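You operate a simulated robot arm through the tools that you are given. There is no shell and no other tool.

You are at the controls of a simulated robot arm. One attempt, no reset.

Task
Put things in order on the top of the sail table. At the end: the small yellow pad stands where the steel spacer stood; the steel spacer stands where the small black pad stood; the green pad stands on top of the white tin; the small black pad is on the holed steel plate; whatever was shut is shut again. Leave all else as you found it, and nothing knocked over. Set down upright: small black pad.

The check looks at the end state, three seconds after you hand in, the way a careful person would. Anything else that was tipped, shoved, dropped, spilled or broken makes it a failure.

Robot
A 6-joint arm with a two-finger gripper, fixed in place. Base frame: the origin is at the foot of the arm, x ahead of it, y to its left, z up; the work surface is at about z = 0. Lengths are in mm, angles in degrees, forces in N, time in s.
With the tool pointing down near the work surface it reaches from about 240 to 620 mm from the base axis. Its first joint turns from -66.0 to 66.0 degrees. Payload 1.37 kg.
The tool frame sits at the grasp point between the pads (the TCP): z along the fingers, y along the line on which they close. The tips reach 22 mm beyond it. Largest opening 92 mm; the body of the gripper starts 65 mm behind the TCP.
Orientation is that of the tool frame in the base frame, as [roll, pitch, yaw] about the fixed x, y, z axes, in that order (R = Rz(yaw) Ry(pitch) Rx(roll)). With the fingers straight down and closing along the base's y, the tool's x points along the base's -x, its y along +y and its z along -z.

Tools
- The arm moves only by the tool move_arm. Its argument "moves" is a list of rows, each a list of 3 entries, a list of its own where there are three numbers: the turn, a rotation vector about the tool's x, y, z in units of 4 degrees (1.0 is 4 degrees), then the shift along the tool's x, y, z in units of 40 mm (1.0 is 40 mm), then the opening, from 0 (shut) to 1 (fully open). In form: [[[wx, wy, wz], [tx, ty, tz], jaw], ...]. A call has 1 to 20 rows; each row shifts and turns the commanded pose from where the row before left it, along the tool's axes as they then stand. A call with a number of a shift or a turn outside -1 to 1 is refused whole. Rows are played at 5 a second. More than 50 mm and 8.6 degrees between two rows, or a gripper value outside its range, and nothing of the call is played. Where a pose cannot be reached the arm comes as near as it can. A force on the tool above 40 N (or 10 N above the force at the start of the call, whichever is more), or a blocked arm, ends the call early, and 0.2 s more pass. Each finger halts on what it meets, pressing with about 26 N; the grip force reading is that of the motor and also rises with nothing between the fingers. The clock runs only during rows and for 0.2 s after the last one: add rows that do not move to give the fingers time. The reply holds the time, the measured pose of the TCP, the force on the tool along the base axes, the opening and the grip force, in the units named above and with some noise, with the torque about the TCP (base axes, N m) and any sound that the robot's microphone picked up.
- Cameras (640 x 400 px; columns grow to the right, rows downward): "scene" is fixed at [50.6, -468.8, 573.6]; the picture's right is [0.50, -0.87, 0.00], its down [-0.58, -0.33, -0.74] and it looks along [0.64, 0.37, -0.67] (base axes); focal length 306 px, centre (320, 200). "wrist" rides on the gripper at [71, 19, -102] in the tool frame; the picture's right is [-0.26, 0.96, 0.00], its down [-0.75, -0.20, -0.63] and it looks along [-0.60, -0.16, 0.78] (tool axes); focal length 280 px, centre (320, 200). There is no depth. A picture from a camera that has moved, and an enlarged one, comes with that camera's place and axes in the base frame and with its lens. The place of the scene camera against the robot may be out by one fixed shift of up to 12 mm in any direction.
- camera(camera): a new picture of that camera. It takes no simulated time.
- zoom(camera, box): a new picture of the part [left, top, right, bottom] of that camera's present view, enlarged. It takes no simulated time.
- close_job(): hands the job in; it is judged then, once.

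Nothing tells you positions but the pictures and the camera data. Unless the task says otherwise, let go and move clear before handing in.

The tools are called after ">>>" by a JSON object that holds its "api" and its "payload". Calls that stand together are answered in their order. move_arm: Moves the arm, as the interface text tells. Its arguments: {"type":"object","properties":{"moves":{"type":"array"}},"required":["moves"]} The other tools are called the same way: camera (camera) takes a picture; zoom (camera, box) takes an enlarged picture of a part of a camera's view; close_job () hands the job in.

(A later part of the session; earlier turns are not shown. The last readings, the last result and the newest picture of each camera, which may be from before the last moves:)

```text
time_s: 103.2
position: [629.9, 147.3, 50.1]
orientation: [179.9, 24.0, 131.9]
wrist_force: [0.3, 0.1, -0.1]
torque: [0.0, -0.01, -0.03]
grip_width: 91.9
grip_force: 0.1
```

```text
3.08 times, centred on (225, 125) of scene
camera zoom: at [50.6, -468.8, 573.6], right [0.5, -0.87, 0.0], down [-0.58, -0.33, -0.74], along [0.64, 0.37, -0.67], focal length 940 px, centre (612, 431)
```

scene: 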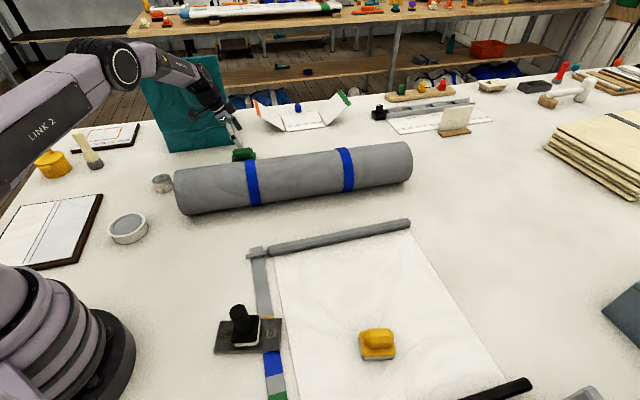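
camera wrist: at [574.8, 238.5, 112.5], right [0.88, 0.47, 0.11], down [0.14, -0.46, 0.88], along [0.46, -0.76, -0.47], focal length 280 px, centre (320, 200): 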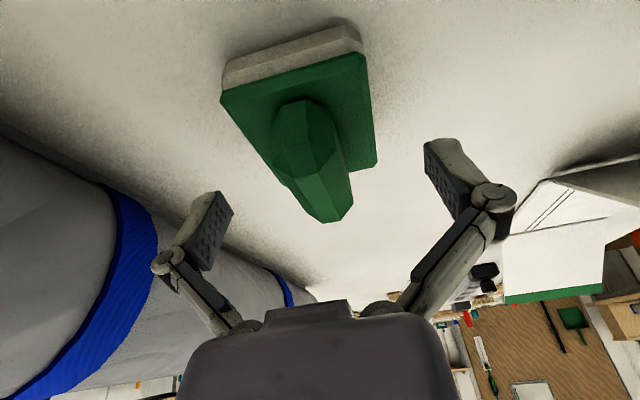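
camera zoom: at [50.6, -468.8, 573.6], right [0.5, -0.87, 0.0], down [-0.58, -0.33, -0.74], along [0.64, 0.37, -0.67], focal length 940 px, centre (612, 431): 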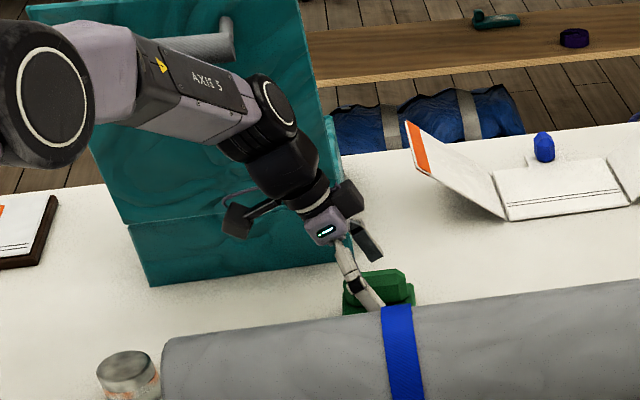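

>>> {"api": "move_arm", "payload": {"moves": [[[0, 0, 0], [0, 0, 0], 0], [[0, 0, 0], [0, 0, 0], 0], [[0, 0, 0], [0, 0, 0], 0], [[0, 0, 0], [0, 0, 0], 0], [[0, 0, 0], [0, 0, 0], 0], [[0, 0, 0], [0, 0, 0], 0], [[0, 0, 0], [0, 0, 0], 0]]}}

>>> {"api": "camera", "payload": {"camera": "wrist"}}

```text
time_s: 104.8
position: [630.1, 146.0, 49.8]
orientation: [-180.0, 24.0, 132.0]
wrist_force: [-0.5, 0.8, 2.2]
torque: [0.0, 0.02, 0.01]
grip_width: 23.9
grip_force: 26.0
```

```text
taken
camera wrist: at [574.8, 238.6, 112.7], right [0.88, 0.47, 0.11], down [0.14, -0.46, 0.88], along [0.46, -0.76, -0.47], focal length 280 px, centre (320, 200)
```

wrist: 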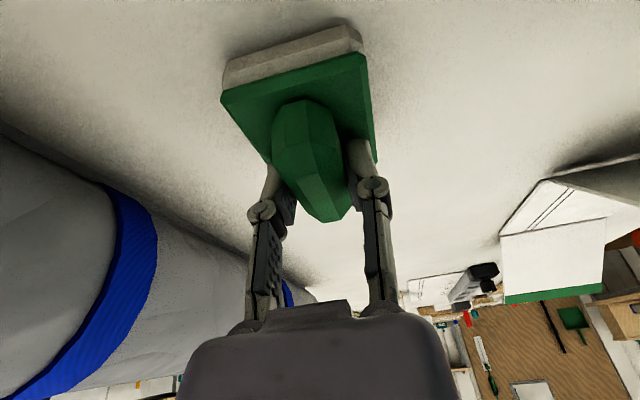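

Gripped at 24 mm. Slow test lift.

>>> {"api": "move_arm", "payload": {"moves": [[[0, 0, 0], [-0.0203, 0, -0.0457], 0], [[0, 0, 0], [-0.0203, 0, -0.0457], 0], [[0, 0, 0], [-0.0203, 0, -0.0457], 0], [[0, 0, 0], [-0.0203, 0, -0.0457], 0], [[0, 0, 0], [-0.0203, 0, -0.0457], 0], [[0, 0, 0], [-0.0203, 0, -0.0457], 0], [[0, 0, 0], [0, 0, 0], 0]]}}

>>> {"api": "camera", "payload": {"camera": "wrist"}}

>>> {"api": "zoom", "payload": {"camera": "scene", "box": [150, 60, 300, 190]}}

```text
time_s: 106.4
position: [630.4, 147.5, 61.0]
orientation: [-180.0, 24.0, 132.0]
wrist_force: [-0.1, -0.1, -0.3]
torque: [-0.01, 0.02, -0.02]
grip_width: 24.3
grip_force: 25.9
```

```text
taken
camera wrist: at [574.9, 238.3, 123.8], right [0.88, 0.47, 0.11], down [0.14, -0.46, 0.88], along [0.46, -0.76, -0.47], focal length 280 px, centre (320, 200)
```

wrist: 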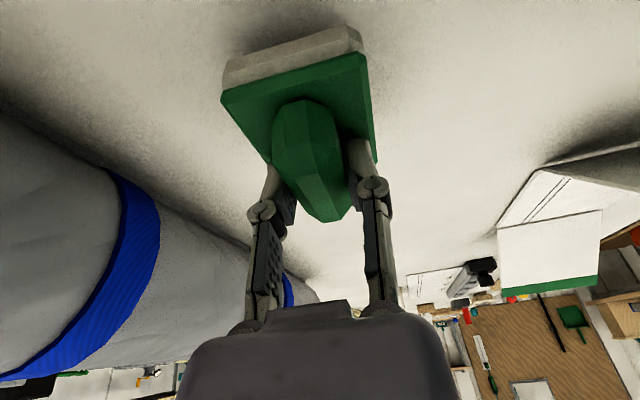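

```text
3.08 times, centred on (225, 125) of scene
camera zoom: at [50.6, -468.8, 573.6], right [0.5, -0.87, 0.0], down [-0.58, -0.33, -0.74], along [0.64, 0.37, -0.67], focal length 940 px, centre (612, 431)
```

zoom: 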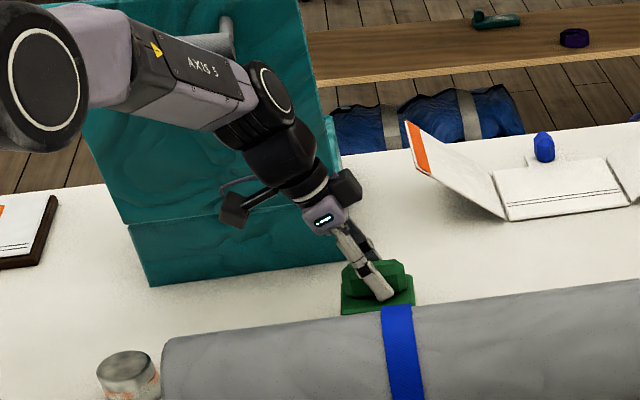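

The green pad is lifted and level. Raising, then carrying it to the white tin.

>>> {"api": "move_arm", "payload": {"moves": [[[0, 0, 0], [0.0082, -0.0365, -0.0907], 0], [[0, 0, 0], [0.0164, -0.073, -0.1814], 0], [[0, 0, 0], [0.0245, -0.1096, -0.272], 0], [[0, 0, 0], [0.0327, -0.1461, -0.3627], 0], [[0, 0, 0], [0.0327, -0.1461, -0.3627], 0], [[0, 0, 0], [0.0327, -0.1461, -0.3627], 0], [[0, 0, 0], [0.0327, -0.1461, -0.3627], 0], [[0, 0, 0], [0.0327, -0.1461, -0.3627], 0], [[0, 0, 0], [0.0327, -0.1461, -0.3627], 0], [[0, 0, 0], [0.0327, -0.1461, -0.3627], 0], [[0, 0, 0], [0.0327, -0.1461, -0.3627], 0], [[0, 0, 0], [0.0245, -0.1096, -0.272], 0], [[0, 0, 0], [0.0164, -0.073, -0.1814], 0], [[0, 0, 0], [0.0082, -0.0365, -0.0907], 0], [[0, 0, 0], [0, 0, 0], 0]]}}

>>> {"api": "camera", "payload": {"camera": "wrist"}}

>>> {"api": "camera", "payload": {"camera": "scene"}}

```text
time_s: 109.6
position: [532.3, 162.6, 199.9]
orientation: [180.0, 23.9, 132.0]
wrist_force: [-0.1, 0.4, -0.3]
torque: [0.01, 0.03, -0.01]
grip_width: 24.2
grip_force: 26.0
```

```text
taken
camera wrist: at [475.0, 253.6, 263.5], right [0.88, 0.47, 0.11], down [0.14, -0.46, 0.88], along [0.46, -0.76, -0.47], focal length 280 px, centre (320, 200)
```

wrist: 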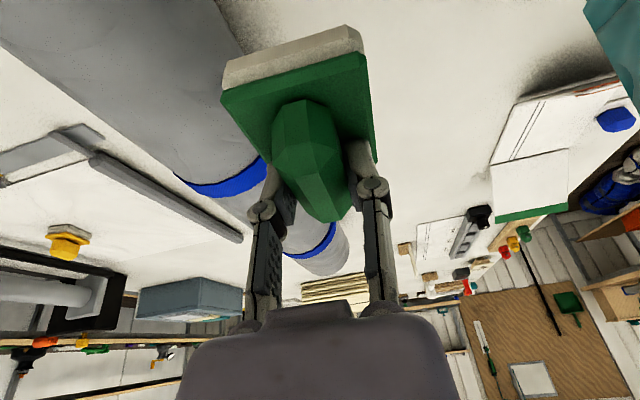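

```text
taken
```

scene: 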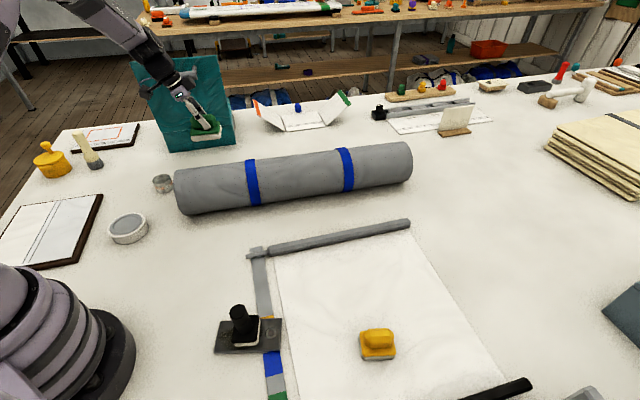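

>>> {"api": "move_arm", "payload": {"moves": [[[0, 0, 0], [0.0876, -0.0781, -0.039], 0], [[0, 0, 0], [0.1752, -0.1562, -0.0781], 0], [[0, 0, 0], [0.2628, -0.2342, -0.1171], 0], [[0, 0, 0], [0.3504, -0.3123, -0.1561], 0], [[0, 0, 0], [0.3504, -0.3123, -0.1561], 0], [[0, 0, 0], [0.3504, -0.3123, -0.1561], 0], [[0, 0, 0], [0.3504, -0.3123, -0.1561], 0], [[0, 0, 0], [0.3504, -0.3123, -0.1561], 0], [[0, 0, 0], [0.3504, -0.3123, -0.1561], 0], [[0, 0, 0], [0.3504, -0.3123, -0.1561], 0], [[0, 0, 0], [0.3504, -0.3123, -0.1561], 0], [[0, 0, 0], [0.3504, -0.3123, -0.1561], 0], [[0, 0, 0], [0.3504, -0.3123, -0.1561], 0], [[0, 0, 0], [0.3504, -0.3123, -0.1561], 0], [[0, 0, 0], [0.2628, -0.2342, -0.1171], 0], [[0, 0, 0], [0.1752, -0.1562, -0.0781], 0], [[0, 0, 0], [0.0876, -0.0781, -0.039], 0], [[0, 0, 0], [0, 0, 0], 0]]}}

>>> {"api": "camera", "payload": {"camera": "wrist"}}

>>> {"api": "camera", "payload": {"camera": "scene"}}

```text
time_s: 113.4
position: [257.7, 203.5, 199.4]
orientation: [-179.9, 23.9, 132.0]
wrist_force: [-0.1, -0.1, -1.5]
torque: [0.04, 0.0, 0.0]
grip_width: 24.1
grip_force: 26.3
```

```text
taken
camera wrist: at [202.0, 296.0, 263.5], right [0.88, 0.47, 0.11], down [0.14, -0.46, 0.88], along [0.46, -0.76, -0.47], focal length 280 px, centre (320, 200)
```

wrist: 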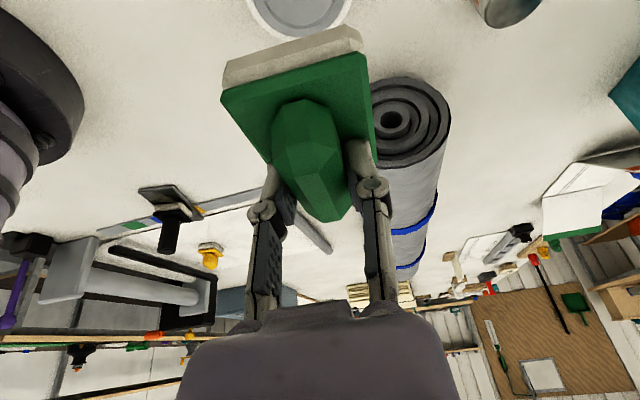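

```text
taken
```

scene: 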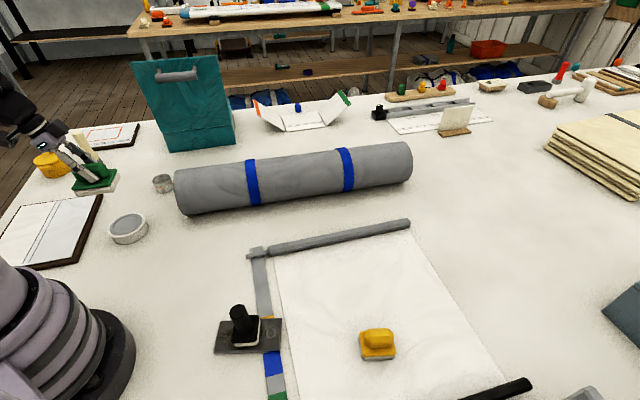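

Tin centre is confirmed near (260,204.5), and the pad is centred over it. Lowering to just above.

>>> {"api": "move_arm", "payload": {"moves": [[[0, 0, 0], [0.032, 0, 0.0717], 0], [[0, 0, 0], [0.0639, 0, 0.1434], 0], [[0, 0, 0], [0.0959, 0, 0.215], 0], [[0, 0, 0], [0.1278, 0, 0.2867], 0], [[0, 0, 0], [0.1278, 0, 0.2867], 0], [[0, 0, 0], [0.1278, 0, 0.2867], 0], [[0, 0, 0], [0.1278, 0, 0.2867], 0], [[0, 0, 0], [0.1278, 0, 0.2867], 0], [[0, 0, 0], [0.1278, 0, 0.2867], 0], [[0, 0, 0], [0.0959, 0, 0.215], 0], [[0, 0, 0], [0.0639, 0, 0.1434], 0], [[0, 0, 0], [0.032, 0, 0.0717], 0], [[0, 0, 0], [0, 0, 0], 0]]}}

>>> {"api": "camera", "payload": {"camera": "wrist"}}

>>> {"api": "zoom", "payload": {"camera": "scene", "box": [50, 140, 210, 270]}}

```text
time_s: 116.2
position: [260.8, 208.1, 91.0]
orientation: [-179.7, 24.0, 132.1]
wrist_force: [-0.1, 0.2, -1.3]
torque: [-0.01, 0.0, 0.0]
grip_width: 24.3
grip_force: 25.7
out of reach, approached as far as the arm can: row 11
```

```text
taken
camera wrist: at [205.2, 300.3, 153.9], right [0.88, 0.47, 0.1], down [0.14, -0.46, 0.88], along [0.46, -0.76, -0.47], focal length 280 px, centre (320, 200)
```

wrist: 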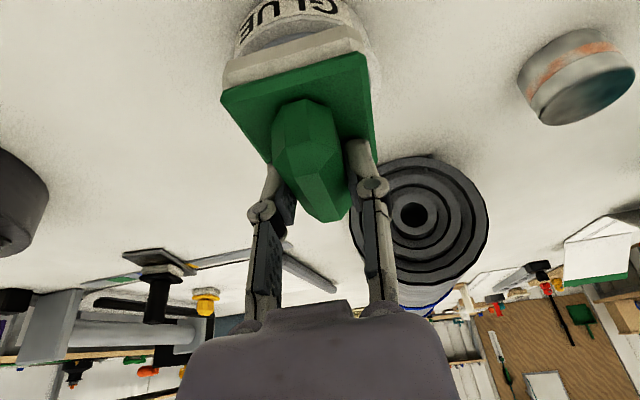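

```text
3.08 times, centred on (130, 205) of scene
camera zoom: at [50.6, -468.8, 573.6], right [0.5, -0.87, 0.0], down [-0.58, -0.33, -0.74], along [0.64, 0.37, -0.67], focal length 940 px, centre (905, 185)
```

zoom: 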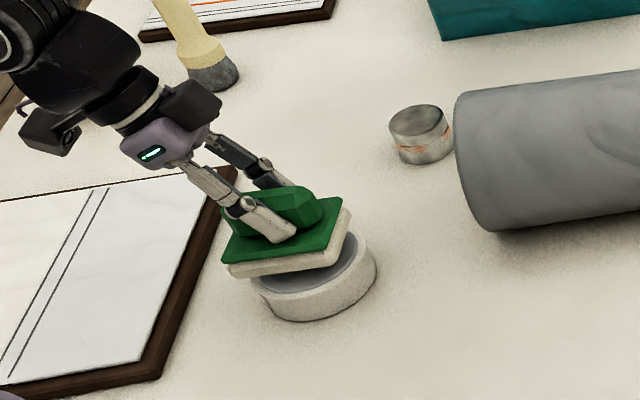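

The arm is near a joint limit in this sideways lean (the tin is marked GLUE). I'll raise again and yaw everything 48° about vertical so the lean is more radial, then re-approach.

>>> {"api": "move_arm", "payload": {"moves": [[[0, 0, 0], [-0.076, 0, -0.171], 0], [[0, 0, 0], [-0.1525, 0, -0.3425], 0], [[0, 0, 0], [-0.1525, 0, -0.3425], 0], [[0, 0, 0], [-0.1525, 0, -0.3425], 0], [[0, 0, 0], [-0.1525, 0, -0.3425], 0], [[0, 0, 0], [-0.1525, 0, -0.3425], 0], [[0, 0, 0], [-0.076, 0, -0.171], 0], [[0, 0, 0], [0, 0, 0], 0]]}}

>>> {"api": "move_arm", "payload": {"moves": [[[-0.2, 0, -0.457], [0, 0, 0], 0], [[-0.4067, 0, -0.9135], [0, 0, 0], 0], [[-0.4067, 0, -0.9135], [0, 0, 0], 0], [[-0.4067, 0, -0.9135], [0, 0, 0], 0], [[-0.4067, 0, -0.9135], [0, 0, 0], 0], [[-0.4067, 0, -0.9135], [0, 0, 0], 0], [[-0.4067, 0, -0.9135], [0, 0, 0], 0], [[-0.4067, 0, -0.9135], [0, 0, 0], 0], [[-0.4067, 0, -0.9135], [0, 0, 0], 0], [[-0.4067, 0, -0.9135], [0, 0, 0], 0], [[-0.4067, 0, -0.9135], [0, 0, 0], 0], [[-0.4067, 0, -0.9135], [0, 0, 0], 0], [[-0.2, 0, -0.457], [0, 0, 0], 0], [[0, 0, 0], [0, 0, 0], 0], [[0, 0, 0], [0, 0, 0], 0]]}}

>>> {"api": "camera", "payload": {"camera": "wrist"}}

>>> {"api": "camera", "payload": {"camera": "scene"}}

```text
time_s: 118.0
position: [259.6, 206.2, 179.0]
orientation: [-180.0, 24.0, 132.0]
wrist_force: [0.3, 0.4, 0.2]
torque: [0.01, 0.02, 0.02]
grip_width: 24.3
grip_force: 26.5
```

```text
time_s: 121.2
position: [259.3, 206.7, 178.8]
orientation: [-180.0, 24.0, -180.0]
wrist_force: [0.2, -0.1, -0.6]
torque: [0.01, 0.01, -0.07]
grip_width: 23.9
grip_force: 26.3
```

```text
taken
camera wrist: at [154.0, 225.9, 241.9], right [0.24, 0.96, 0.11], down [0.43, -0.2, 0.88], along [0.87, -0.16, -0.47], focal length 280 px, centre (320, 200)
```

wrist: 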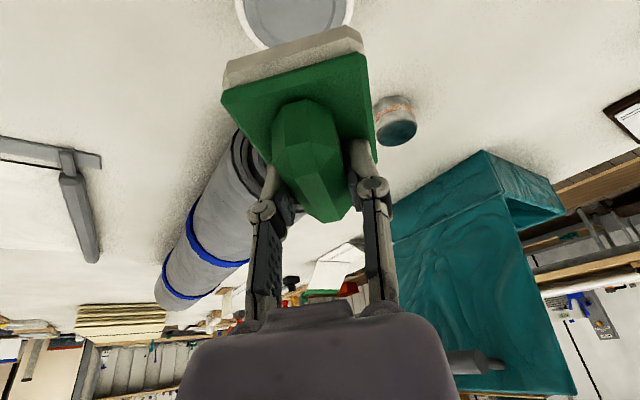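

```text
taken
```

scene: 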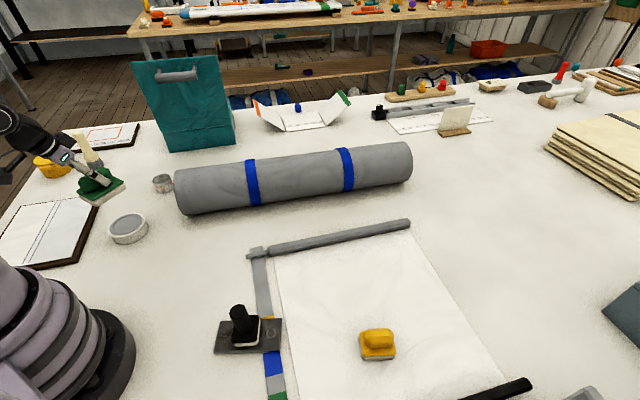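

>>> {"api": "zoom", "payload": {"camera": "wrist", "box": [220, 0, 380, 100]}}

>>> {"api": "zoom", "payload": {"camera": "scene", "box": [90, 195, 170, 255]}}

```text
4.00 times, centred on (300, 50) of wrist
camera zoom: at [154.0, 225.9, 241.9], right [0.24, 0.96, 0.11], down [0.43, -0.2, 0.88], along [0.87, -0.16, -0.47], focal length 1122 px, centre (400, 800)
```

zoom: 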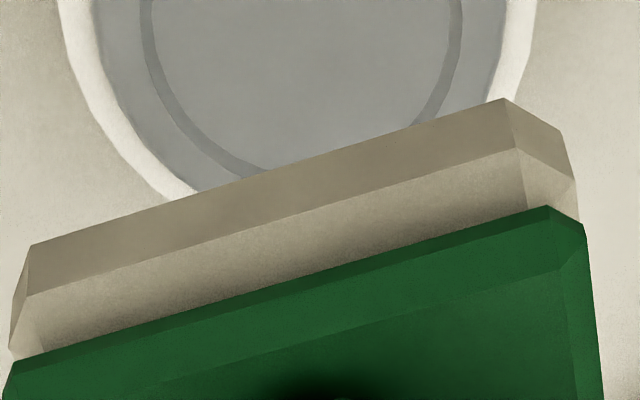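

```text
6.67 times, centred on (130, 225) of scene
camera zoom: at [50.6, -468.8, 573.6], right [0.5, -0.87, 0.0], down [-0.58, -0.33, -0.74], along [0.64, 0.37, -0.67], focal length 2037 px, centre (1587, 33)
```

zoom: 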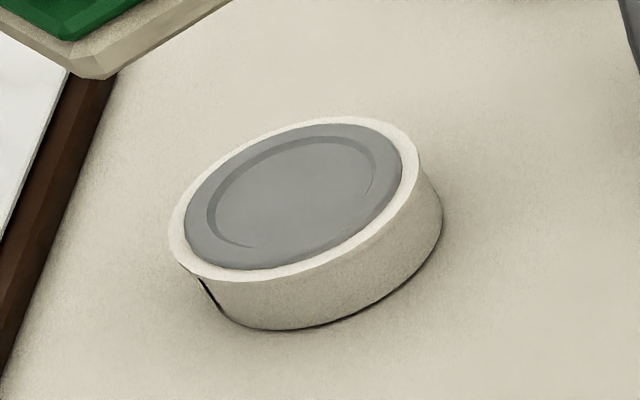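

Tin centre refined to (263,204.5). Lowering with a small correction.

>>> {"api": "move_arm", "payload": {"moves": [[[0, 0, 0], [0.07, -0.0058, 0.1673], 0], [[0, 0, 0], [0.14, -0.0117, 0.3346], 0], [[0, 0, 0], [0.14, -0.0117, 0.3346], 0], [[0, 0, 0], [0.14, -0.0117, 0.3346], 0], [[0, 0, 0], [0.14, -0.0117, 0.3346], 0], [[0, 0, 0], [0.14, -0.0117, 0.3346], 0], [[0, 0, 0], [0.07, -0.0058, 0.1673], 0], [[0, 0, 0], [0, 0, 0], 0]]}}

>>> {"api": "camera", "payload": {"camera": "wrist"}}

>>> {"api": "zoom", "payload": {"camera": "scene", "box": [50, 140, 210, 270]}}

```text
time_s: 123.0
position: [285.9, 231.7, 129.7]
orientation: [-179.8, 23.9, 179.9]
wrist_force: [0.2, 0.2, -0.1]
torque: [-0.04, 0.01, -0.01]
grip_width: 24.2
grip_force: 25.7
out of reach, approached as far as the arm can: row 2, 3, 4, 5, 6, 7
```

```text
taken
camera wrist: at [179.7, 251.6, 192.4], right [0.24, 0.97, 0.1], down [0.44, -0.2, 0.88], along [0.87, -0.17, -0.47], focal length 280 px, centre (320, 200)
```

wrist: 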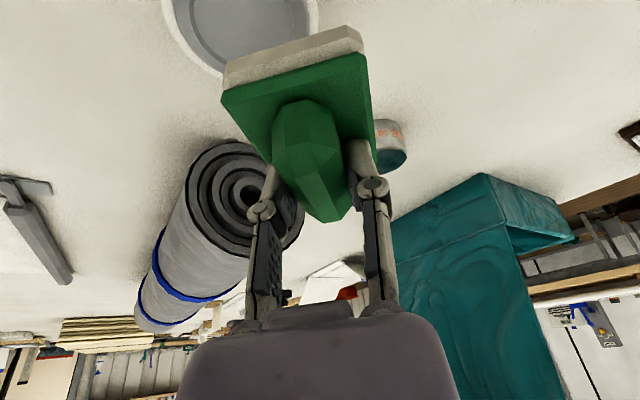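

```text
3.08 times, centred on (130, 205) of scene
camera zoom: at [50.6, -468.8, 573.6], right [0.5, -0.87, 0.0], down [-0.58, -0.33, -0.74], along [0.64, 0.37, -0.67], focal length 940 px, centre (905, 185)
```

zoom: 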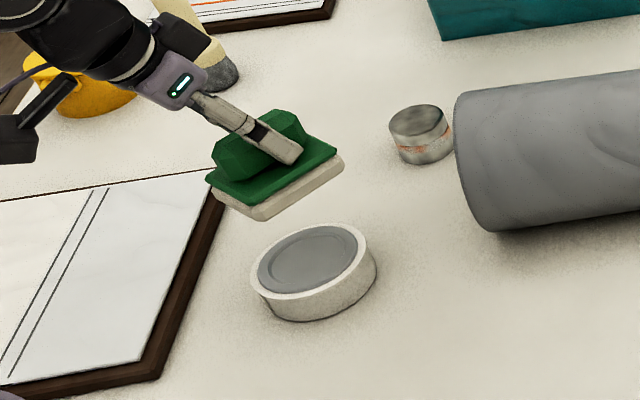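

This lean is limited the wrong way: near the base the wrist needs to be farther out. I'll raise and yaw about −96° so the lean tips slightly inward, which moves the wrist outward.

>>> {"api": "move_arm", "payload": {"moves": [[[0, 0, 0], [-0.064, 0, -0.143], 0], [[0, 0, 0], [-0.127, 0, -0.2855], 0], [[0, 0, 0], [-0.127, 0, -0.2855], 0], [[0, 0, 0], [-0.127, 0, -0.2855], 0], [[0, 0, 0], [-0.064, 0, -0.143], 0], [[0, 0, 0], [0, 0, 0], 0]]}}

>>> {"api": "move_arm", "payload": {"moves": [[[0.2, 0, 0.457], [0, 0, 0], 0], [[0.4067, 0, 0.9135], [0, 0, 0], 0], [[0.4067, 0, 0.9135], [0, 0, 0], 0], [[0.4067, 0, 0.9135], [0, 0, 0], 0], [[0.4067, 0, 0.9135], [0, 0, 0], 0], [[0.4067, 0, 0.9135], [0, 0, 0], 0], [[0.4067, 0, 0.9135], [0, 0, 0], 0], [[0.4067, 0, 0.9135], [0, 0, 0], 0], [[0.4067, 0, 0.9135], [0, 0, 0], 0], [[0.4067, 0, 0.9135], [0, 0, 0], 0], [[0.4067, 0, 0.9135], [0, 0, 0], 0], [[0.4067, 0, 0.9135], [0, 0, 0], 0], [[0.2, 0, 0.457], [0, 0, 0], 0], [[0, 0, 0], [0, 0, 0], 0]]}}

>>> {"api": "move_arm", "payload": {"moves": [[[0.2, 0, 0.457], [0, 0, 0], 0], [[0.4067, 0, 0.9135], [0, 0, 0], 0], [[0.4067, 0, 0.9135], [0, 0, 0], 0], [[0.4067, 0, 0.9135], [0, 0, 0], 0], [[0.4067, 0, 0.9135], [0, 0, 0], 0], [[0.4067, 0, 0.9135], [0, 0, 0], 0], [[0.4067, 0, 0.9135], [0, 0, 0], 0], [[0.4067, 0, 0.9135], [0, 0, 0], 0], [[0.4067, 0, 0.9135], [0, 0, 0], 0], [[0.4067, 0, 0.9135], [0, 0, 0], 0], [[0.4067, 0, 0.9135], [0, 0, 0], 0], [[0.4067, 0, 0.9135], [0, 0, 0], 0], [[0.2, 0, 0.457], [0, 0, 0], 0], [[0, 0, 0], [0, 0, 0], 0]]}}

>>> {"api": "camera", "payload": {"camera": "wrist"}}

>>> {"api": "camera", "payload": {"camera": "scene"}}

```text
time_s: 124.4
position: [284.6, 232.2, 178.9]
orientation: [-180.0, 24.0, 179.8]
wrist_force: [-1.0, 0.5, -1.0]
torque: [-0.01, -0.01, -0.02]
grip_width: 24.0
grip_force: 25.8
```

```text
time_s: 127.4
position: [284.6, 231.6, 180.0]
orientation: [180.0, 24.1, 131.9]
wrist_force: [-0.2, -0.5, -0.3]
torque: [0.01, 0.02, -0.01]
grip_width: 24.3
grip_force: 26.5
```

```text
time_s: 130.4
position: [284.9, 231.7, 179.4]
orientation: [180.0, 23.9, 83.9]
wrist_force: [-0.5, 0.3, -1.3]
torque: [0.01, 0.0, 0.03]
grip_width: 24.2
grip_force: 25.7
```

```text
taken
camera wrist: at [315.8, 335.3, 242.2], right [0.93, -0.34, 0.11], down [-0.25, -0.41, 0.88], along [-0.25, -0.85, -0.47], focal length 280 px, centre (320, 200)
```

wrist: 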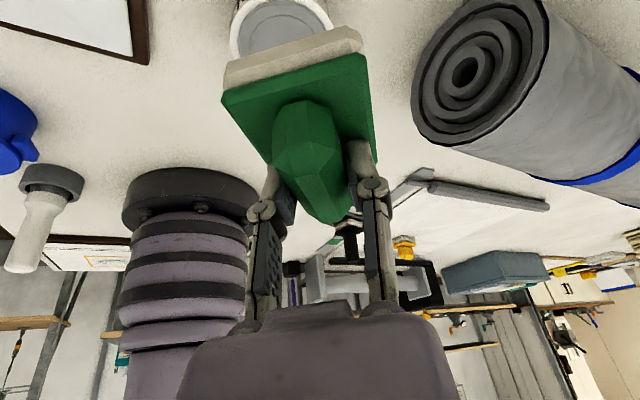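

```text
taken
```

scene: 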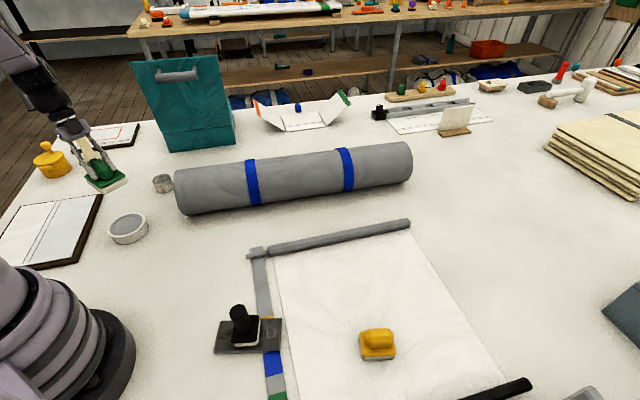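

>>> {"api": "move_arm", "payload": {"moves": [[[0, 0, 0], [-0.081, -0.06, 0.036], 0], [[0, 0, 0], [-0.162, -0.121, 0.072], 0], [[0, 0, 0], [-0.162, -0.121, 0.072], 0], [[0, 0, 0], [-0.162, -0.121, 0.072], 0], [[0, 0, 0], [-0.081, -0.06, 0.036], 0], [[0, 0, 0], [0, 0, 0], 0]]}}

>>> {"api": "move_arm", "payload": {"moves": [[[0, 0, 0], [0.07, 0, 0.157], 0], [[0, 0, 0], [0.14, 0, 0.315], 0], [[0, 0, 0], [0.14, 0, 0.315], 0], [[0, 0, 0], [0.14, 0, 0.315], 0], [[0, 0, 0], [0.07, 0, 0.157], 0], [[0, 0, 0], [0, 0, 0], 0]]}}

>>> {"api": "camera", "payload": {"camera": "wrist"}}

>>> {"api": "zoom", "payload": {"camera": "scene", "box": [50, 140, 210, 270]}}

```text
time_s: 131.8
position: [261.9, 206.0, 178.0]
orientation: [-180.0, 23.9, 84.0]
wrist_force: [-0.3, -0.1, -1.3]
torque: [-0.04, -0.01, 0.01]
grip_width: 24.4
grip_force: 26.5
```

```text
time_s: 133.2
position: [261.9, 206.0, 124.0]
orientation: [-180.0, 24.0, 84.0]
wrist_force: [-0.7, 0.0, -1.3]
torque: [0.0, 0.02, -0.01]
grip_width: 24.2
grip_force: 26.2
```

```text
taken
camera wrist: at [293.2, 309.3, 186.7], right [0.93, -0.34, 0.11], down [-0.25, -0.41, 0.88], along [-0.25, -0.85, -0.47], focal length 280 px, centre (320, 200)
```

wrist: 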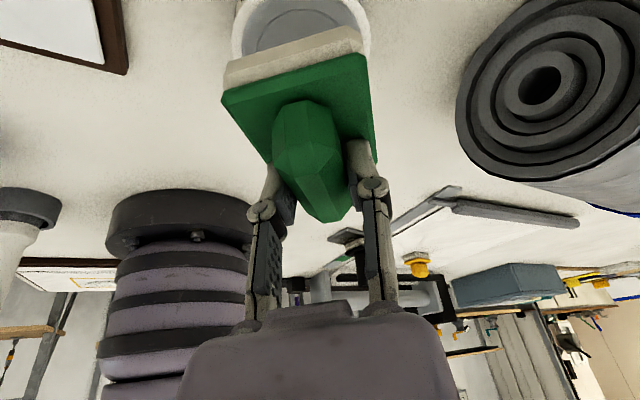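

```text
3.08 times, centred on (130, 205) of scene
camera zoom: at [50.6, -468.8, 573.6], right [0.5, -0.87, 0.0], down [-0.58, -0.33, -0.74], along [0.64, 0.37, -0.67], focal length 940 px, centre (905, 185)
```

zoom: 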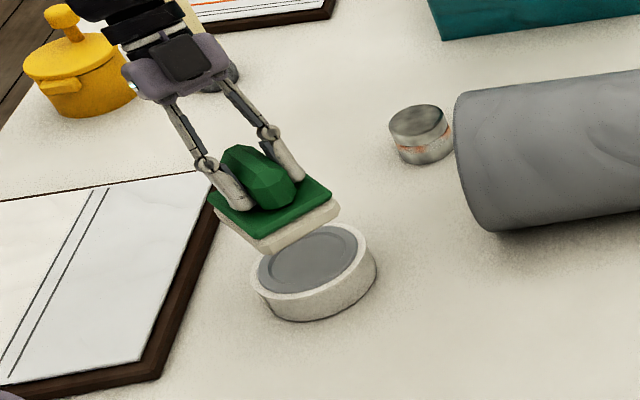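

>>> {"api": "move_arm", "payload": {"moves": [[[0, 0, 0], [0.046, 0, 0.103], 0], [[0, 0, 0], [0.0915, 0, 0.2055], 0], [[0, 0, 0], [0.0915, 0, 0.2055], 0], [[0, 0, 0], [0.0915, 0, 0.2055], 0], [[0, 0, 0], [0.046, 0, 0.103], 0], [[0, 0, 0], [0, 0, 0], 0]]}}

>>> {"api": "camera", "payload": {"camera": "wrist"}}

>>> {"api": "zoom", "payload": {"camera": "scene", "box": [50, 140, 210, 270]}}

```text
time_s: 134.6
position: [261.9, 205.9, 87.6]
orientation: [179.9, 24.0, 84.0]
wrist_force: [-0.3, -0.6, -0.2]
torque: [-0.01, -0.01, -0.02]
grip_width: 24.1
grip_force: 25.2
```

```text
taken
camera wrist: at [292.9, 309.0, 150.6], right [0.94, -0.34, 0.11], down [-0.25, -0.41, 0.88], along [-0.25, -0.85, -0.47], focal length 280 px, centre (320, 200)
```

wrist: 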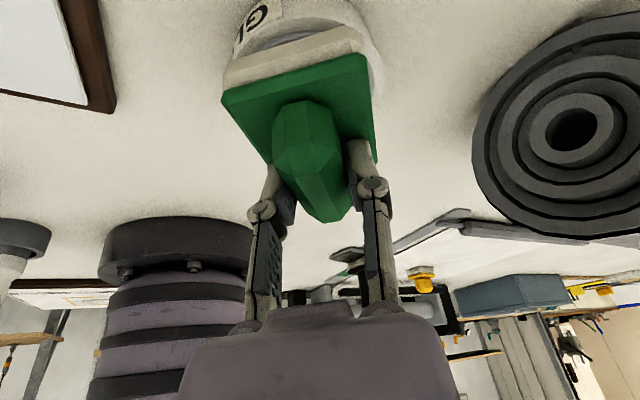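

```text
3.08 times, centred on (130, 205) of scene
camera zoom: at [50.6, -468.8, 573.6], right [0.5, -0.87, 0.0], down [-0.58, -0.33, -0.74], along [0.64, 0.37, -0.67], focal length 940 px, centre (905, 185)
```

zoom: 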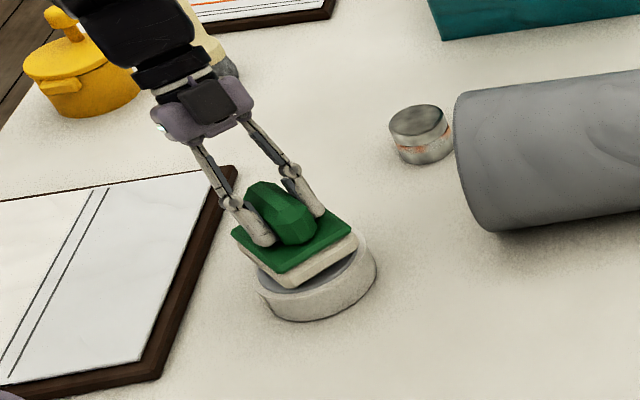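

Pad is roughly 12 mm above the tin. Lowering slowly.

>>> {"api": "move_arm", "payload": {"moves": [[[0, 0, 0], [0.0203, 0, 0.0457], 0], [[0, 0, 0], [0.0203, 0, 0.0457], 0], [[0, 0, 0], [0.0203, 0, 0.0457], 0], [[0, 0, 0], [0.0203, 0, 0.0457], 0], [[0, 0, 0], [0, 0, 0], 0]]}}

>>> {"api": "move_arm", "payload": {"moves": [[[0, 0, 0], [0.0152, 0, 0.0343], 0], [[0, 0, 0], [0.0152, 0, 0.0343], 0], [[0, 0, 0], [0, 0, 0], 0]]}}

>>> {"api": "zoom", "payload": {"camera": "scene", "box": [80, 170, 190, 260]}}

```text
time_s: 135.9
position: [263.1, 204.9, 81.3]
orientation: [-180.0, 24.2, 83.9]
wrist_force: [-1.8, 0.4, 8.8]
torque: [-0.08, 0.03, -0.02]
grip_width: 24.3
grip_force: 25.4
stopped in row 5: the force on the tool passed its limit at 41 N (the readings are from after the stop); the commanded pose is now the measured one
```

```text
time_s: 136.4
position: [262.9, 205.5, 82.1]
orientation: [179.9, 24.2, 83.9]
wrist_force: [-3.2, 0.7, 10.1]
torque: [0.05, 0.08, 0.03]
grip_width: 24.3
grip_force: 26.1
stopped in row 2: the force on the tool passed its limit at 46 N (the readings are from after the stop); the commanded pose is now the measured one
```

```text
4.44 times, centred on (135, 215) of scene
camera zoom: at [50.6, -468.9, 573.6], right [0.5, -0.87, 0.0], down [-0.58, -0.33, -0.74], along [0.64, 0.37, -0.67], focal length 1358 px, centre (1142, 133)
```

zoom: 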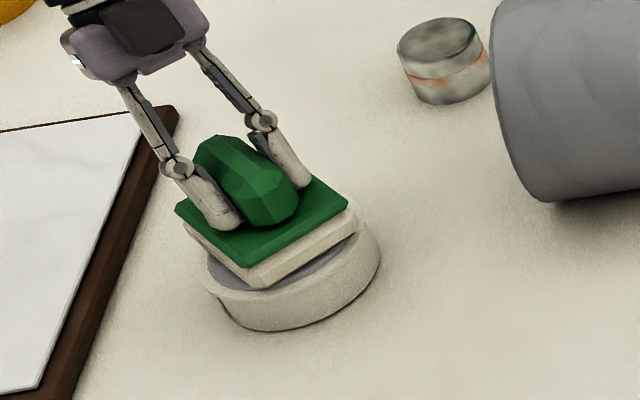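

The pad is seated on the tin (contact at TCP z≈82). Opening and retreating straight up.

>>> {"api": "move_arm", "payload": {"moves": [[[0, 0, 0], [-0.006, 0, -0.0137], 0], [[0, 0, 0], [0, 0, 0], 0.4], [[0, 0, 0], [0, 0, 0], 0.6], [[0, 0, 0], [0, 0, 0], 0.8], [[0, 0, 0], [0, 0, 0], 0.8], [[0, 0, 0], [0, 0, 0], 0.8], [[0, 0, 0], [0, 0, 0], 0.8]]}}

>>> {"api": "zoom", "payload": {"camera": "scene", "box": [80, 170, 190, 260]}}

>>> {"api": "camera", "payload": {"camera": "wrist"}}

```text
time_s: 138.0
position: [263.4, 204.6, 81.2]
orientation: [179.9, 24.2, 84.0]
wrist_force: [-0.9, 0.3, 0.3]
torque: [-0.01, 0.01, 0.0]
grip_width: 73.7
grip_force: 0.0
```

```text
4.44 times, centred on (135, 215) of scene
camera zoom: at [50.6, -468.8, 573.6], right [0.5, -0.87, 0.0], down [-0.58, -0.33, -0.74], along [0.64, 0.37, -0.67], focal length 1358 px, centre (1142, 133)
```

zoom: 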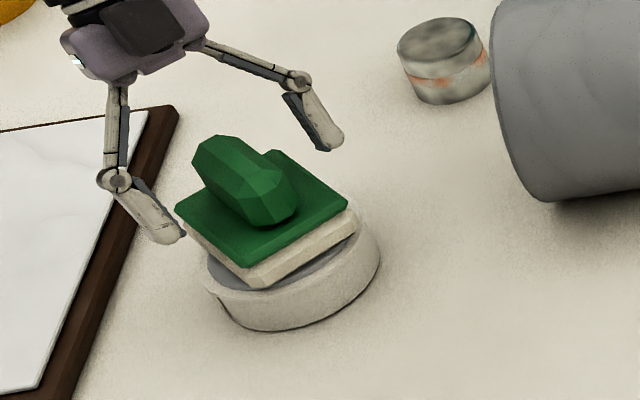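

```text
taken
camera wrist: at [293.6, 309.2, 144.1], right [0.93, -0.34, 0.11], down [-0.25, -0.41, 0.88], along [-0.25, -0.85, -0.46], focal length 280 px, centre (320, 200)
```

wrist: 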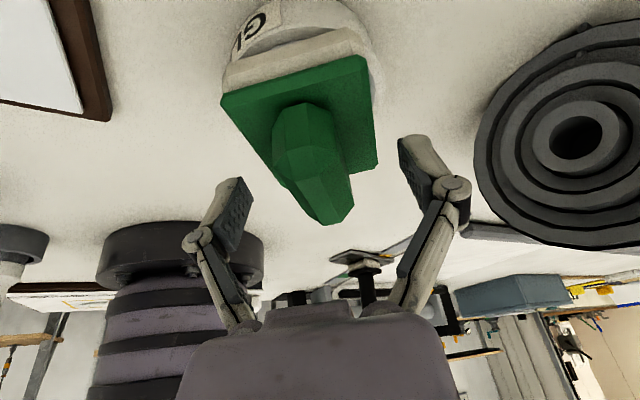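

The green pad stands on the tin. Rising, then reorienting for the yellow pad (12° lean, closing across its handle).

>>> {"api": "move_arm", "payload": {"moves": [[[0, 0, 0], [-0.122, 0, -0.274], 0.8], [[0, 0, 0], [-0.244, 0, -0.548], 0.8], [[0, 0, 0], [-0.244, 0, -0.548], 0.8], [[0, 0, 0], [-0.244, 0, -0.548], 0.8], [[0, 0, 0], [-0.244, 0, -0.548], 0.8], [[0, 0, 0], [-0.244, 0, -0.548], 0.8], [[0, 1, 0], [0, 0, 0], 1], [[0, 1, 0], [0, 0, 0], 1], [[0, 1, 0], [0, 0, 0], 1], [[0, 0, 0], [0, 0, 0], 1]]}}

>>> {"api": "move_arm", "payload": {"moves": [[[-0.208, 0, -0.978], [0, 0, 0], 1], [[-0.208, 0, -0.978], [0, 0, 0], 1], [[-0.208, 0, -0.978], [0, 0, 0], 1], [[-0.208, 0, -0.978], [0, 0, 0], 1], [[-0.208, 0, -0.978], [0, 0, 0], 1], [[-0.208, 0, -0.978], [0, 0, 0], 1], [[-0.208, 0, -0.978], [0, 0, 0], 1], [[-0.208, 0, -0.978], [0, 0, 0], 1], [[-0.208, 0, -0.978], [0, 0, 0], 1], [[-0.125, 0, -0.587], [0, 0, 0], 1], [[0, 0, 0], [0, 0, 0], 1]]}}

>>> {"api": "zoom", "payload": {"camera": "scene", "box": [80, 140, 210, 260]}}

```text
time_s: 140.2
position: [262.2, 206.2, 214.1]
orientation: [179.9, 12.3, 83.9]
wrist_force: [0.3, -0.8, -0.4]
torque: [0.02, 0.01, 0.02]
grip_width: 92.1
grip_force: 0.1
```

```text
time_s: 142.6
position: [263.2, 206.6, 213.9]
orientation: [-179.9, 12.2, 122.6]
wrist_force: [-0.7, 0.7, 0.0]
torque: [0.0, -0.01, -0.01]
grip_width: 92.0
grip_force: 0.1
```

```text
3.33 times, centred on (145, 200) of scene
camera zoom: at [50.6, -468.8, 573.6], right [0.5, -0.87, 0.0], down [-0.58, -0.33, -0.74], along [0.64, 0.37, -0.67], focal length 1019 px, centre (903, 200)
```

zoom: 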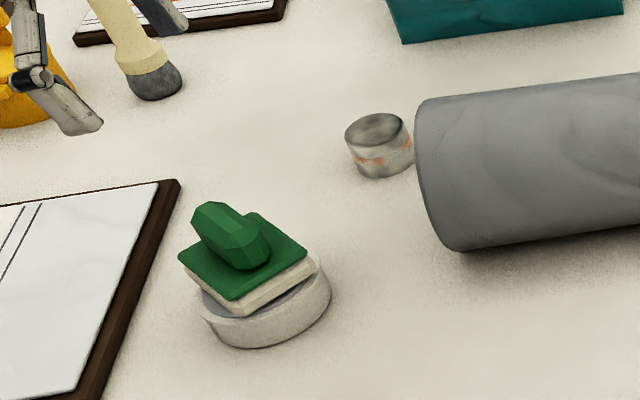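

The green pad is standing properly on the tin. Now moving to view the yellow pad up close.

>>> {"api": "move_arm", "payload": {"moves": [[[0, 0, 0], [-0.918, -0.232, 0.199], 1], [[0, 0, 0], [-0.918, -0.232, 0.199], 1], [[0, 0, 0], [-0.918, -0.232, 0.199], 1], [[0, 0, 0], [-0.918, -0.232, 0.199], 1], [[0, 0, 0], [-0.918, -0.232, 0.199], 1], [[0, 0, 0], [-0.918, -0.232, 0.199], 1], [[0, 0, 0], [-0.918, -0.232, 0.199], 1], [[0, 0, 0], [-0.669, -0.661, 0.213], 1], [[0, 0, 0], [-0.669, -0.661, 0.213], 1], [[0, 0, 0], [-0.669, -0.661, 0.213], 1], [[0, 0, 0], [-0.669, -0.661, 0.213], 1], [[0, 0, 0], [-0.669, -0.661, 0.213], 1], [[0, 0, 0], [-0.669, -0.661, 0.213], 1], [[0, 0, 0], [-0.669, -0.661, 0.213], 1], [[0, 0, 0], [-0.669, -0.661, 0.213], 1], [[0, 0, 0], [-0.669, -0.661, 0.213], 1], [[0, 0, 0], [0, 0, 0], 1], [[0, 0, 0], [0, 0, 0], 1]]}}

>>> {"api": "camera", "payload": {"camera": "wrist"}}

>>> {"api": "camera", "payload": {"camera": "scene"}}

```text
time_s: 146.4
position: [282.6, -391.6, 191.5]
orientation: [-180.0, 12.2, 122.4]
wrist_force: [-0.4, 1.0, 0.7]
torque: [-0.01, 0.01, 0.02]
grip_width: 92.1
grip_force: 0.0
```

```text
taken
camera wrist: at [251.4, -305.0, 273.7], right [0.95, 0.3, 0.05], down [0.15, -0.62, 0.77], along [0.26, -0.73, -0.64], focal length 280 px, centre (320, 200)
```

wrist: 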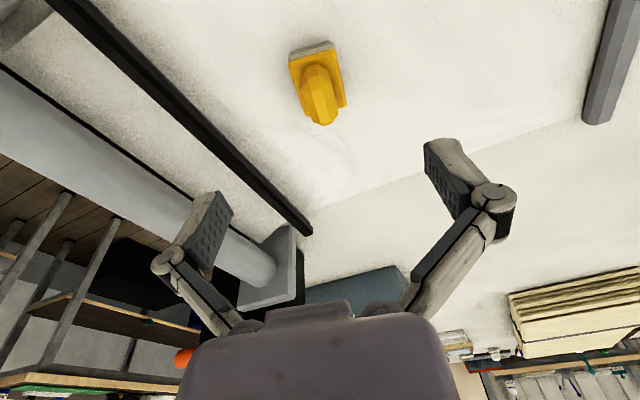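

```text
taken
```

scene: 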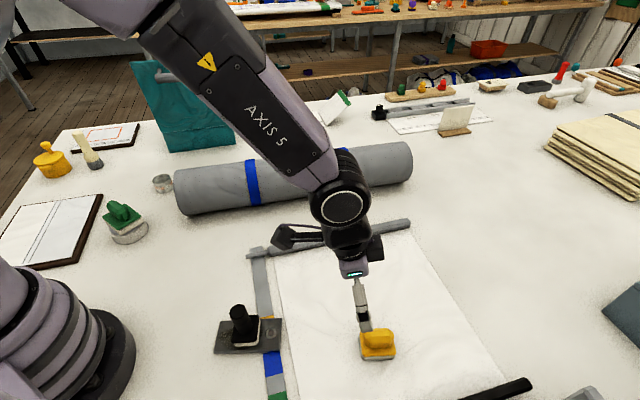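

>>> {"api": "zoom", "payload": {"camera": "wrist", "box": [270, 30, 366, 135]}}

>>> {"api": "zoom", "payload": {"camera": "scene", "box": [340, 310, 420, 370]}}

```text
3.81 times, centred on (318, 82) of wrist
camera zoom: at [251.4, -305.0, 273.7], right [0.95, 0.3, 0.05], down [0.15, -0.62, 0.77], along [0.26, -0.73, -0.64], focal length 1068 px, centre (328, 648)
```

zoom: 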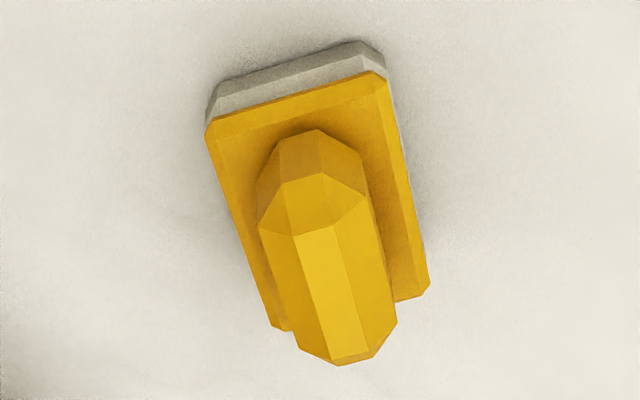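

```text
6.67 times, centred on (380, 340) of scene
camera zoom: at [50.6, -468.9, 573.6], right [0.5, -0.87, 0.0], down [-0.58, -0.33, -0.74], along [0.64, 0.37, -0.67], focal length 2037 px, centre (-80, -733)
```

zoom: 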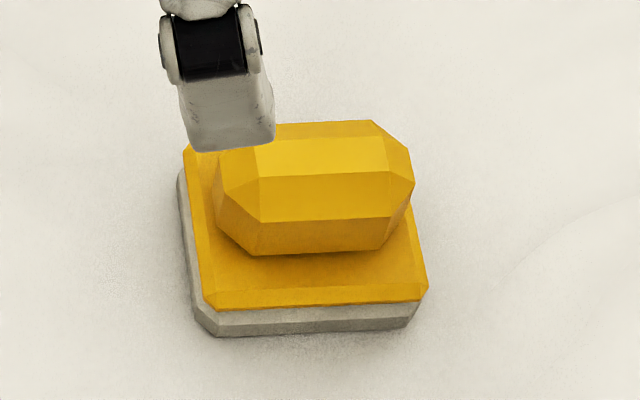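

Yellow pad centre is (307,-434.3) with its handle axis at −57.5°, matching the gripper. Moving above it.

>>> {"api": "move_arm", "payload": {"moves": [[[0, 0, 0], [-0.158, -0.019, 0.706], 1], [[0, 0, 0], [-0.158, -0.019, 0.706], 1], [[0, 0, 0], [-0.158, -0.019, 0.706], 1], [[0, 0, 0], [-0.158, -0.019, 0.706], 1], [[0, 0, 0], [0, 0, 0], 1], [[0, 0, 0], [0, 0, 0], 1]]}}

>>> {"api": "camera", "payload": {"camera": "wrist"}}

```text
time_s: 147.8
position: [304.6, -432.7, 84.7]
orientation: [-180.0, 12.1, 122.5]
wrist_force: [-0.6, -0.6, 1.1]
torque: [0.03, -0.01, 0.0]
grip_width: 91.9
grip_force: 0.0
```

```text
taken
camera wrist: at [273.8, -346.0, 168.4], right [0.95, 0.3, 0.05], down [0.15, -0.62, 0.77], along [0.26, -0.73, -0.63], focal length 280 px, centre (320, 200)
```

wrist: 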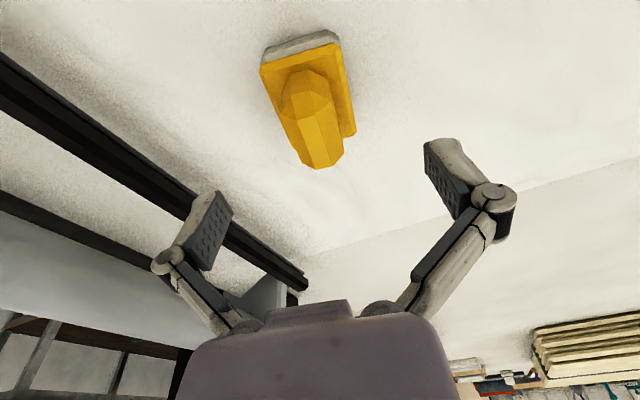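

>>> {"api": "move_arm", "payload": {"moves": [[[0, 0, 0], [0.0815, -0.006, 0.4825], 1], [[0, 0, 0], [0.0815, -0.006, 0.4825], 1], [[0, 0, 0], [0, 0, 0], 1], [[0, 0, 0], [0, 0, 0], 1]]}}

>>> {"api": "camera", "payload": {"camera": "wrist"}}

>>> {"api": "zoom", "payload": {"camera": "scene", "box": [320, 260, 440, 380]}}

```text
time_s: 148.8
position: [305.2, -435.7, 46.3]
orientation: [-179.9, 12.2, 122.4]
wrist_force: [-0.5, -0.9, 0.5]
torque: [0.02, 0.01, -0.02]
grip_width: 92.1
grip_force: 0.0
```

```text
taken
camera wrist: at [274.0, -348.4, 129.4], right [0.95, 0.3, 0.05], down [0.15, -0.62, 0.77], along [0.26, -0.73, -0.63], focal length 280 px, centre (320, 200)
```

wrist: 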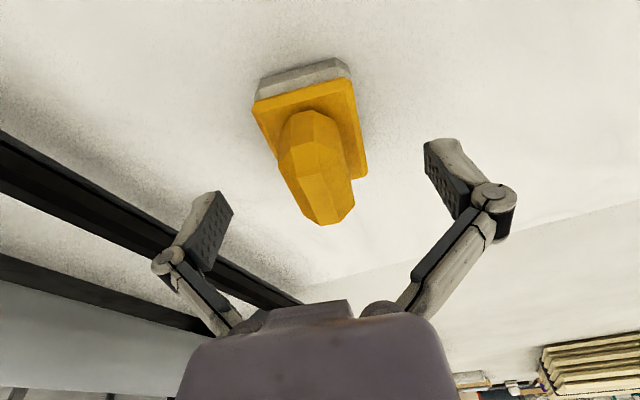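

```text
3.33 times, centred on (380, 320) of scene
camera zoom: at [50.6, -468.8, 573.6], right [0.5, -0.87, 0.0], down [-0.58, -0.33, -0.74], along [0.64, 0.37, -0.67], focal length 1019 px, centre (120, -200)
```

zoom: 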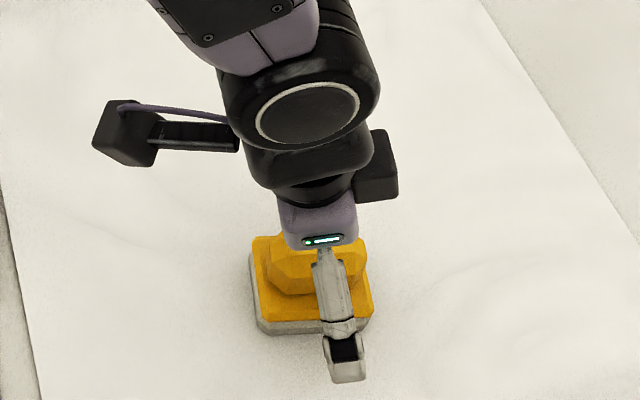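

Handle sits between the fingers. Closing, then a slow test lift.

>>> {"api": "move_arm", "payload": {"moves": [[[0, 0, 0], [0, 0, 0], 0], [[0, 0, 0], [0, 0, 0], 0], [[0, 0, 0], [0, 0, 0], 0], [[0, 0, 0], [0, 0, 0], 0], [[0, 0, 0], [0, 0, 0], 0], [[0, 0, 0], [0, 0, 0], 0], [[0, 0, 0], [0, 0, 0], 0]]}}

>>> {"api": "move_arm", "payload": {"moves": [[[0, 0, 0], [-0.0106, 0, -0.0489], 0], [[0, 0, 0], [-0.0106, 0, -0.0489], 0], [[0, 0, 0], [-0.0106, 0, -0.0489], 0], [[0, 0, 0], [-0.0106, 0, -0.0489], 0], [[0, 0, 0], [-0.0106, 0, -0.0489], 0], [[0, 0, 0], [-0.0106, 0, -0.0489], 0], [[0, 0, 0], [0, 0, 0], 0]]}}

>>> {"api": "camera", "payload": {"camera": "wrist"}}

>>> {"api": "zoom", "payload": {"camera": "scene", "box": [320, 260, 440, 380]}}

```text
time_s: 150.4
position: [306.8, -436.0, 48.9]
orientation: [-179.8, 12.6, 122.4]
wrist_force: [-0.1, 0.2, 30.1]
torque: [-0.08, -0.07, 0.01]
grip_width: 24.5
grip_force: 25.6
```

```text
time_s: 152.0
position: [306.7, -435.8, 58.3]
orientation: [-179.9, 12.3, 122.4]
wrist_force: [-0.5, -0.7, 0.1]
torque: [-0.01, 0.0, -0.02]
grip_width: 24.2
grip_force: 26.3
```

```text
taken
camera wrist: at [274.5, -348.4, 141.5], right [0.95, 0.3, 0.05], down [0.15, -0.62, 0.77], along [0.26, -0.73, -0.64], focal length 280 px, centre (320, 200)
```

wrist: 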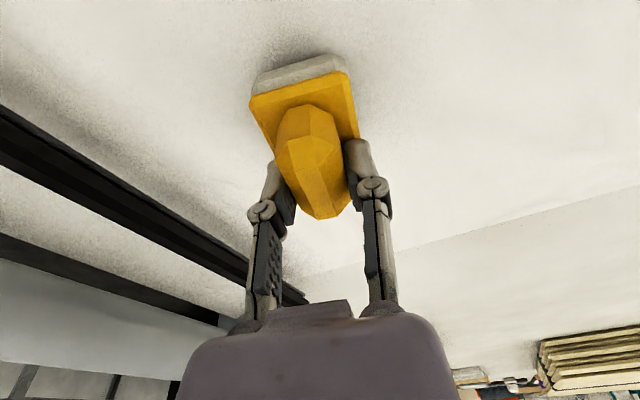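

```text
3.33 times, centred on (380, 320) of scene
camera zoom: at [50.6, -468.8, 573.6], right [0.5, -0.87, 0.0], down [-0.58, -0.33, -0.74], along [0.64, 0.37, -0.67], focal length 1019 px, centre (120, -200)
```

zoom: 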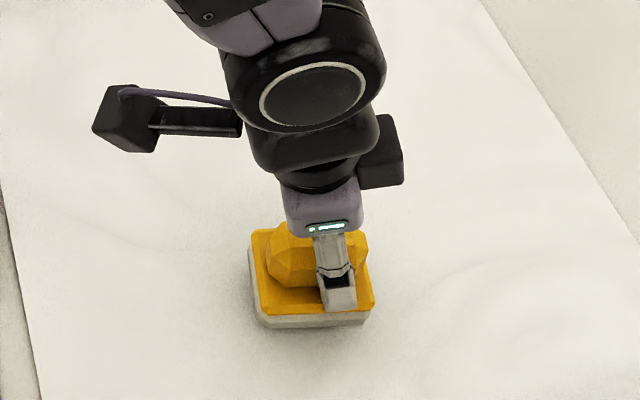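

The yellow pad is lifted and held at 24 mm. Raising further and carrying it to the spacer's old spot.

>>> {"api": "move_arm", "payload": {"moves": [[[0, 0, 0], [-0.0158, 0, -0.0733], 0], [[0, 0, 0], [-0.0317, 0, -0.1466], 0], [[0, 0, 0], [-0.0475, 0, -0.2199], 0], [[0, 0, 0], [-0.0634, 0, -0.2932], 0], [[0, 0, 0], [-0.0634, 0, -0.2932], 0], [[0, 0, 0], [-0.0475, 0, -0.2199], 0], [[0, 0, 0], [-0.0317, 0, -0.1466], 0], [[0, 0, 0], [-0.0158, 0, -0.0733], 0], [[0, 0, 0], [0, 0, 0], 0]]}}

>>> {"api": "move_arm", "payload": {"moves": [[[0, 0, 0], [-0.0547, 0.0767, 0.0118], 0], [[0, 0, 0], [-0.1094, 0.1535, 0.0236], 0], [[0, 0, 0], [-0.1641, 0.2302, 0.0355], 0], [[0, 0, 0], [-0.2188, 0.307, 0.0473], 0], [[0, 0, 0], [-0.2188, 0.307, 0.0473], 0], [[0, 0, 0], [-0.2188, 0.307, 0.0473], 0], [[0, 0, 0], [-0.2188, 0.307, 0.0473], 0], [[0, 0, 0], [-0.2188, 0.307, 0.0473], 0], [[0, 0, 0], [-0.2188, 0.307, 0.0473], 0], [[0, 0, 0], [-0.2188, 0.307, 0.0473], 0], [[0, 0, 0], [-0.1641, 0.2302, 0.0355], 0], [[0, 0, 0], [-0.1094, 0.1535, 0.0236], 0], [[0, 0, 0], [-0.0547, 0.0767, 0.0118], 0], [[0, 0, 0], [0, 0, 0], 0]]}}

>>> {"api": "camera", "payload": {"camera": "wrist"}}

>>> {"api": "camera", "payload": {"camera": "scene"}}

```text
time_s: 154.0
position: [305.0, -434.1, 118.4]
orientation: [-179.9, 12.2, 122.5]
wrist_force: [-0.4, 0.3, -0.9]
torque: [0.02, -0.01, 0.03]
grip_width: 24.1
grip_force: 26.1
```

```text
time_s: 157.0
position: [458.5, -445.2, 117.3]
orientation: [-180.0, 12.2, 122.4]
wrist_force: [-0.1, 0.7, -0.6]
torque: [-0.01, 0.04, 0.01]
grip_width: 24.4
grip_force: 26.2
```

```text
taken
camera wrist: at [426.4, -358.3, 201.3], right [0.95, 0.3, 0.05], down [0.15, -0.62, 0.77], along [0.26, -0.73, -0.64], focal length 280 px, centre (320, 200)
```

wrist: 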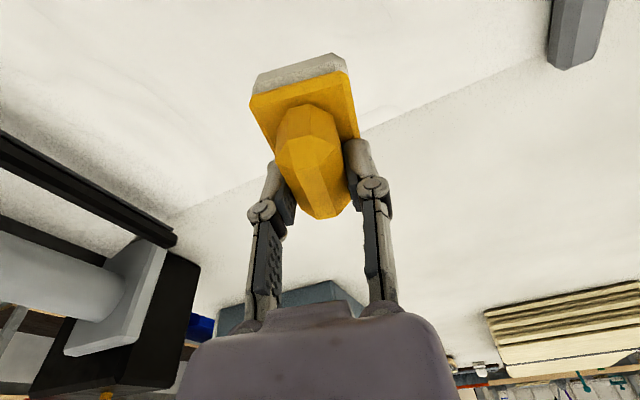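

```text
taken
```

scene: 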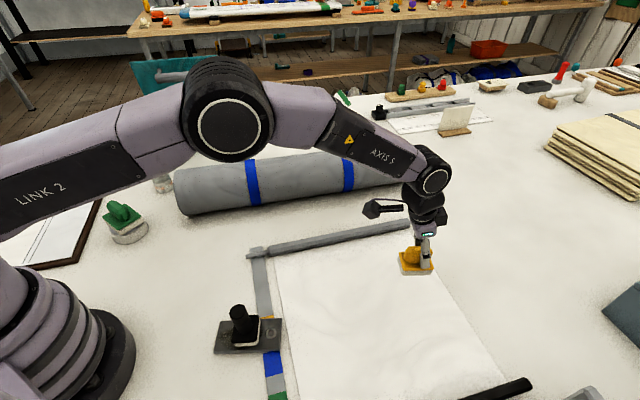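

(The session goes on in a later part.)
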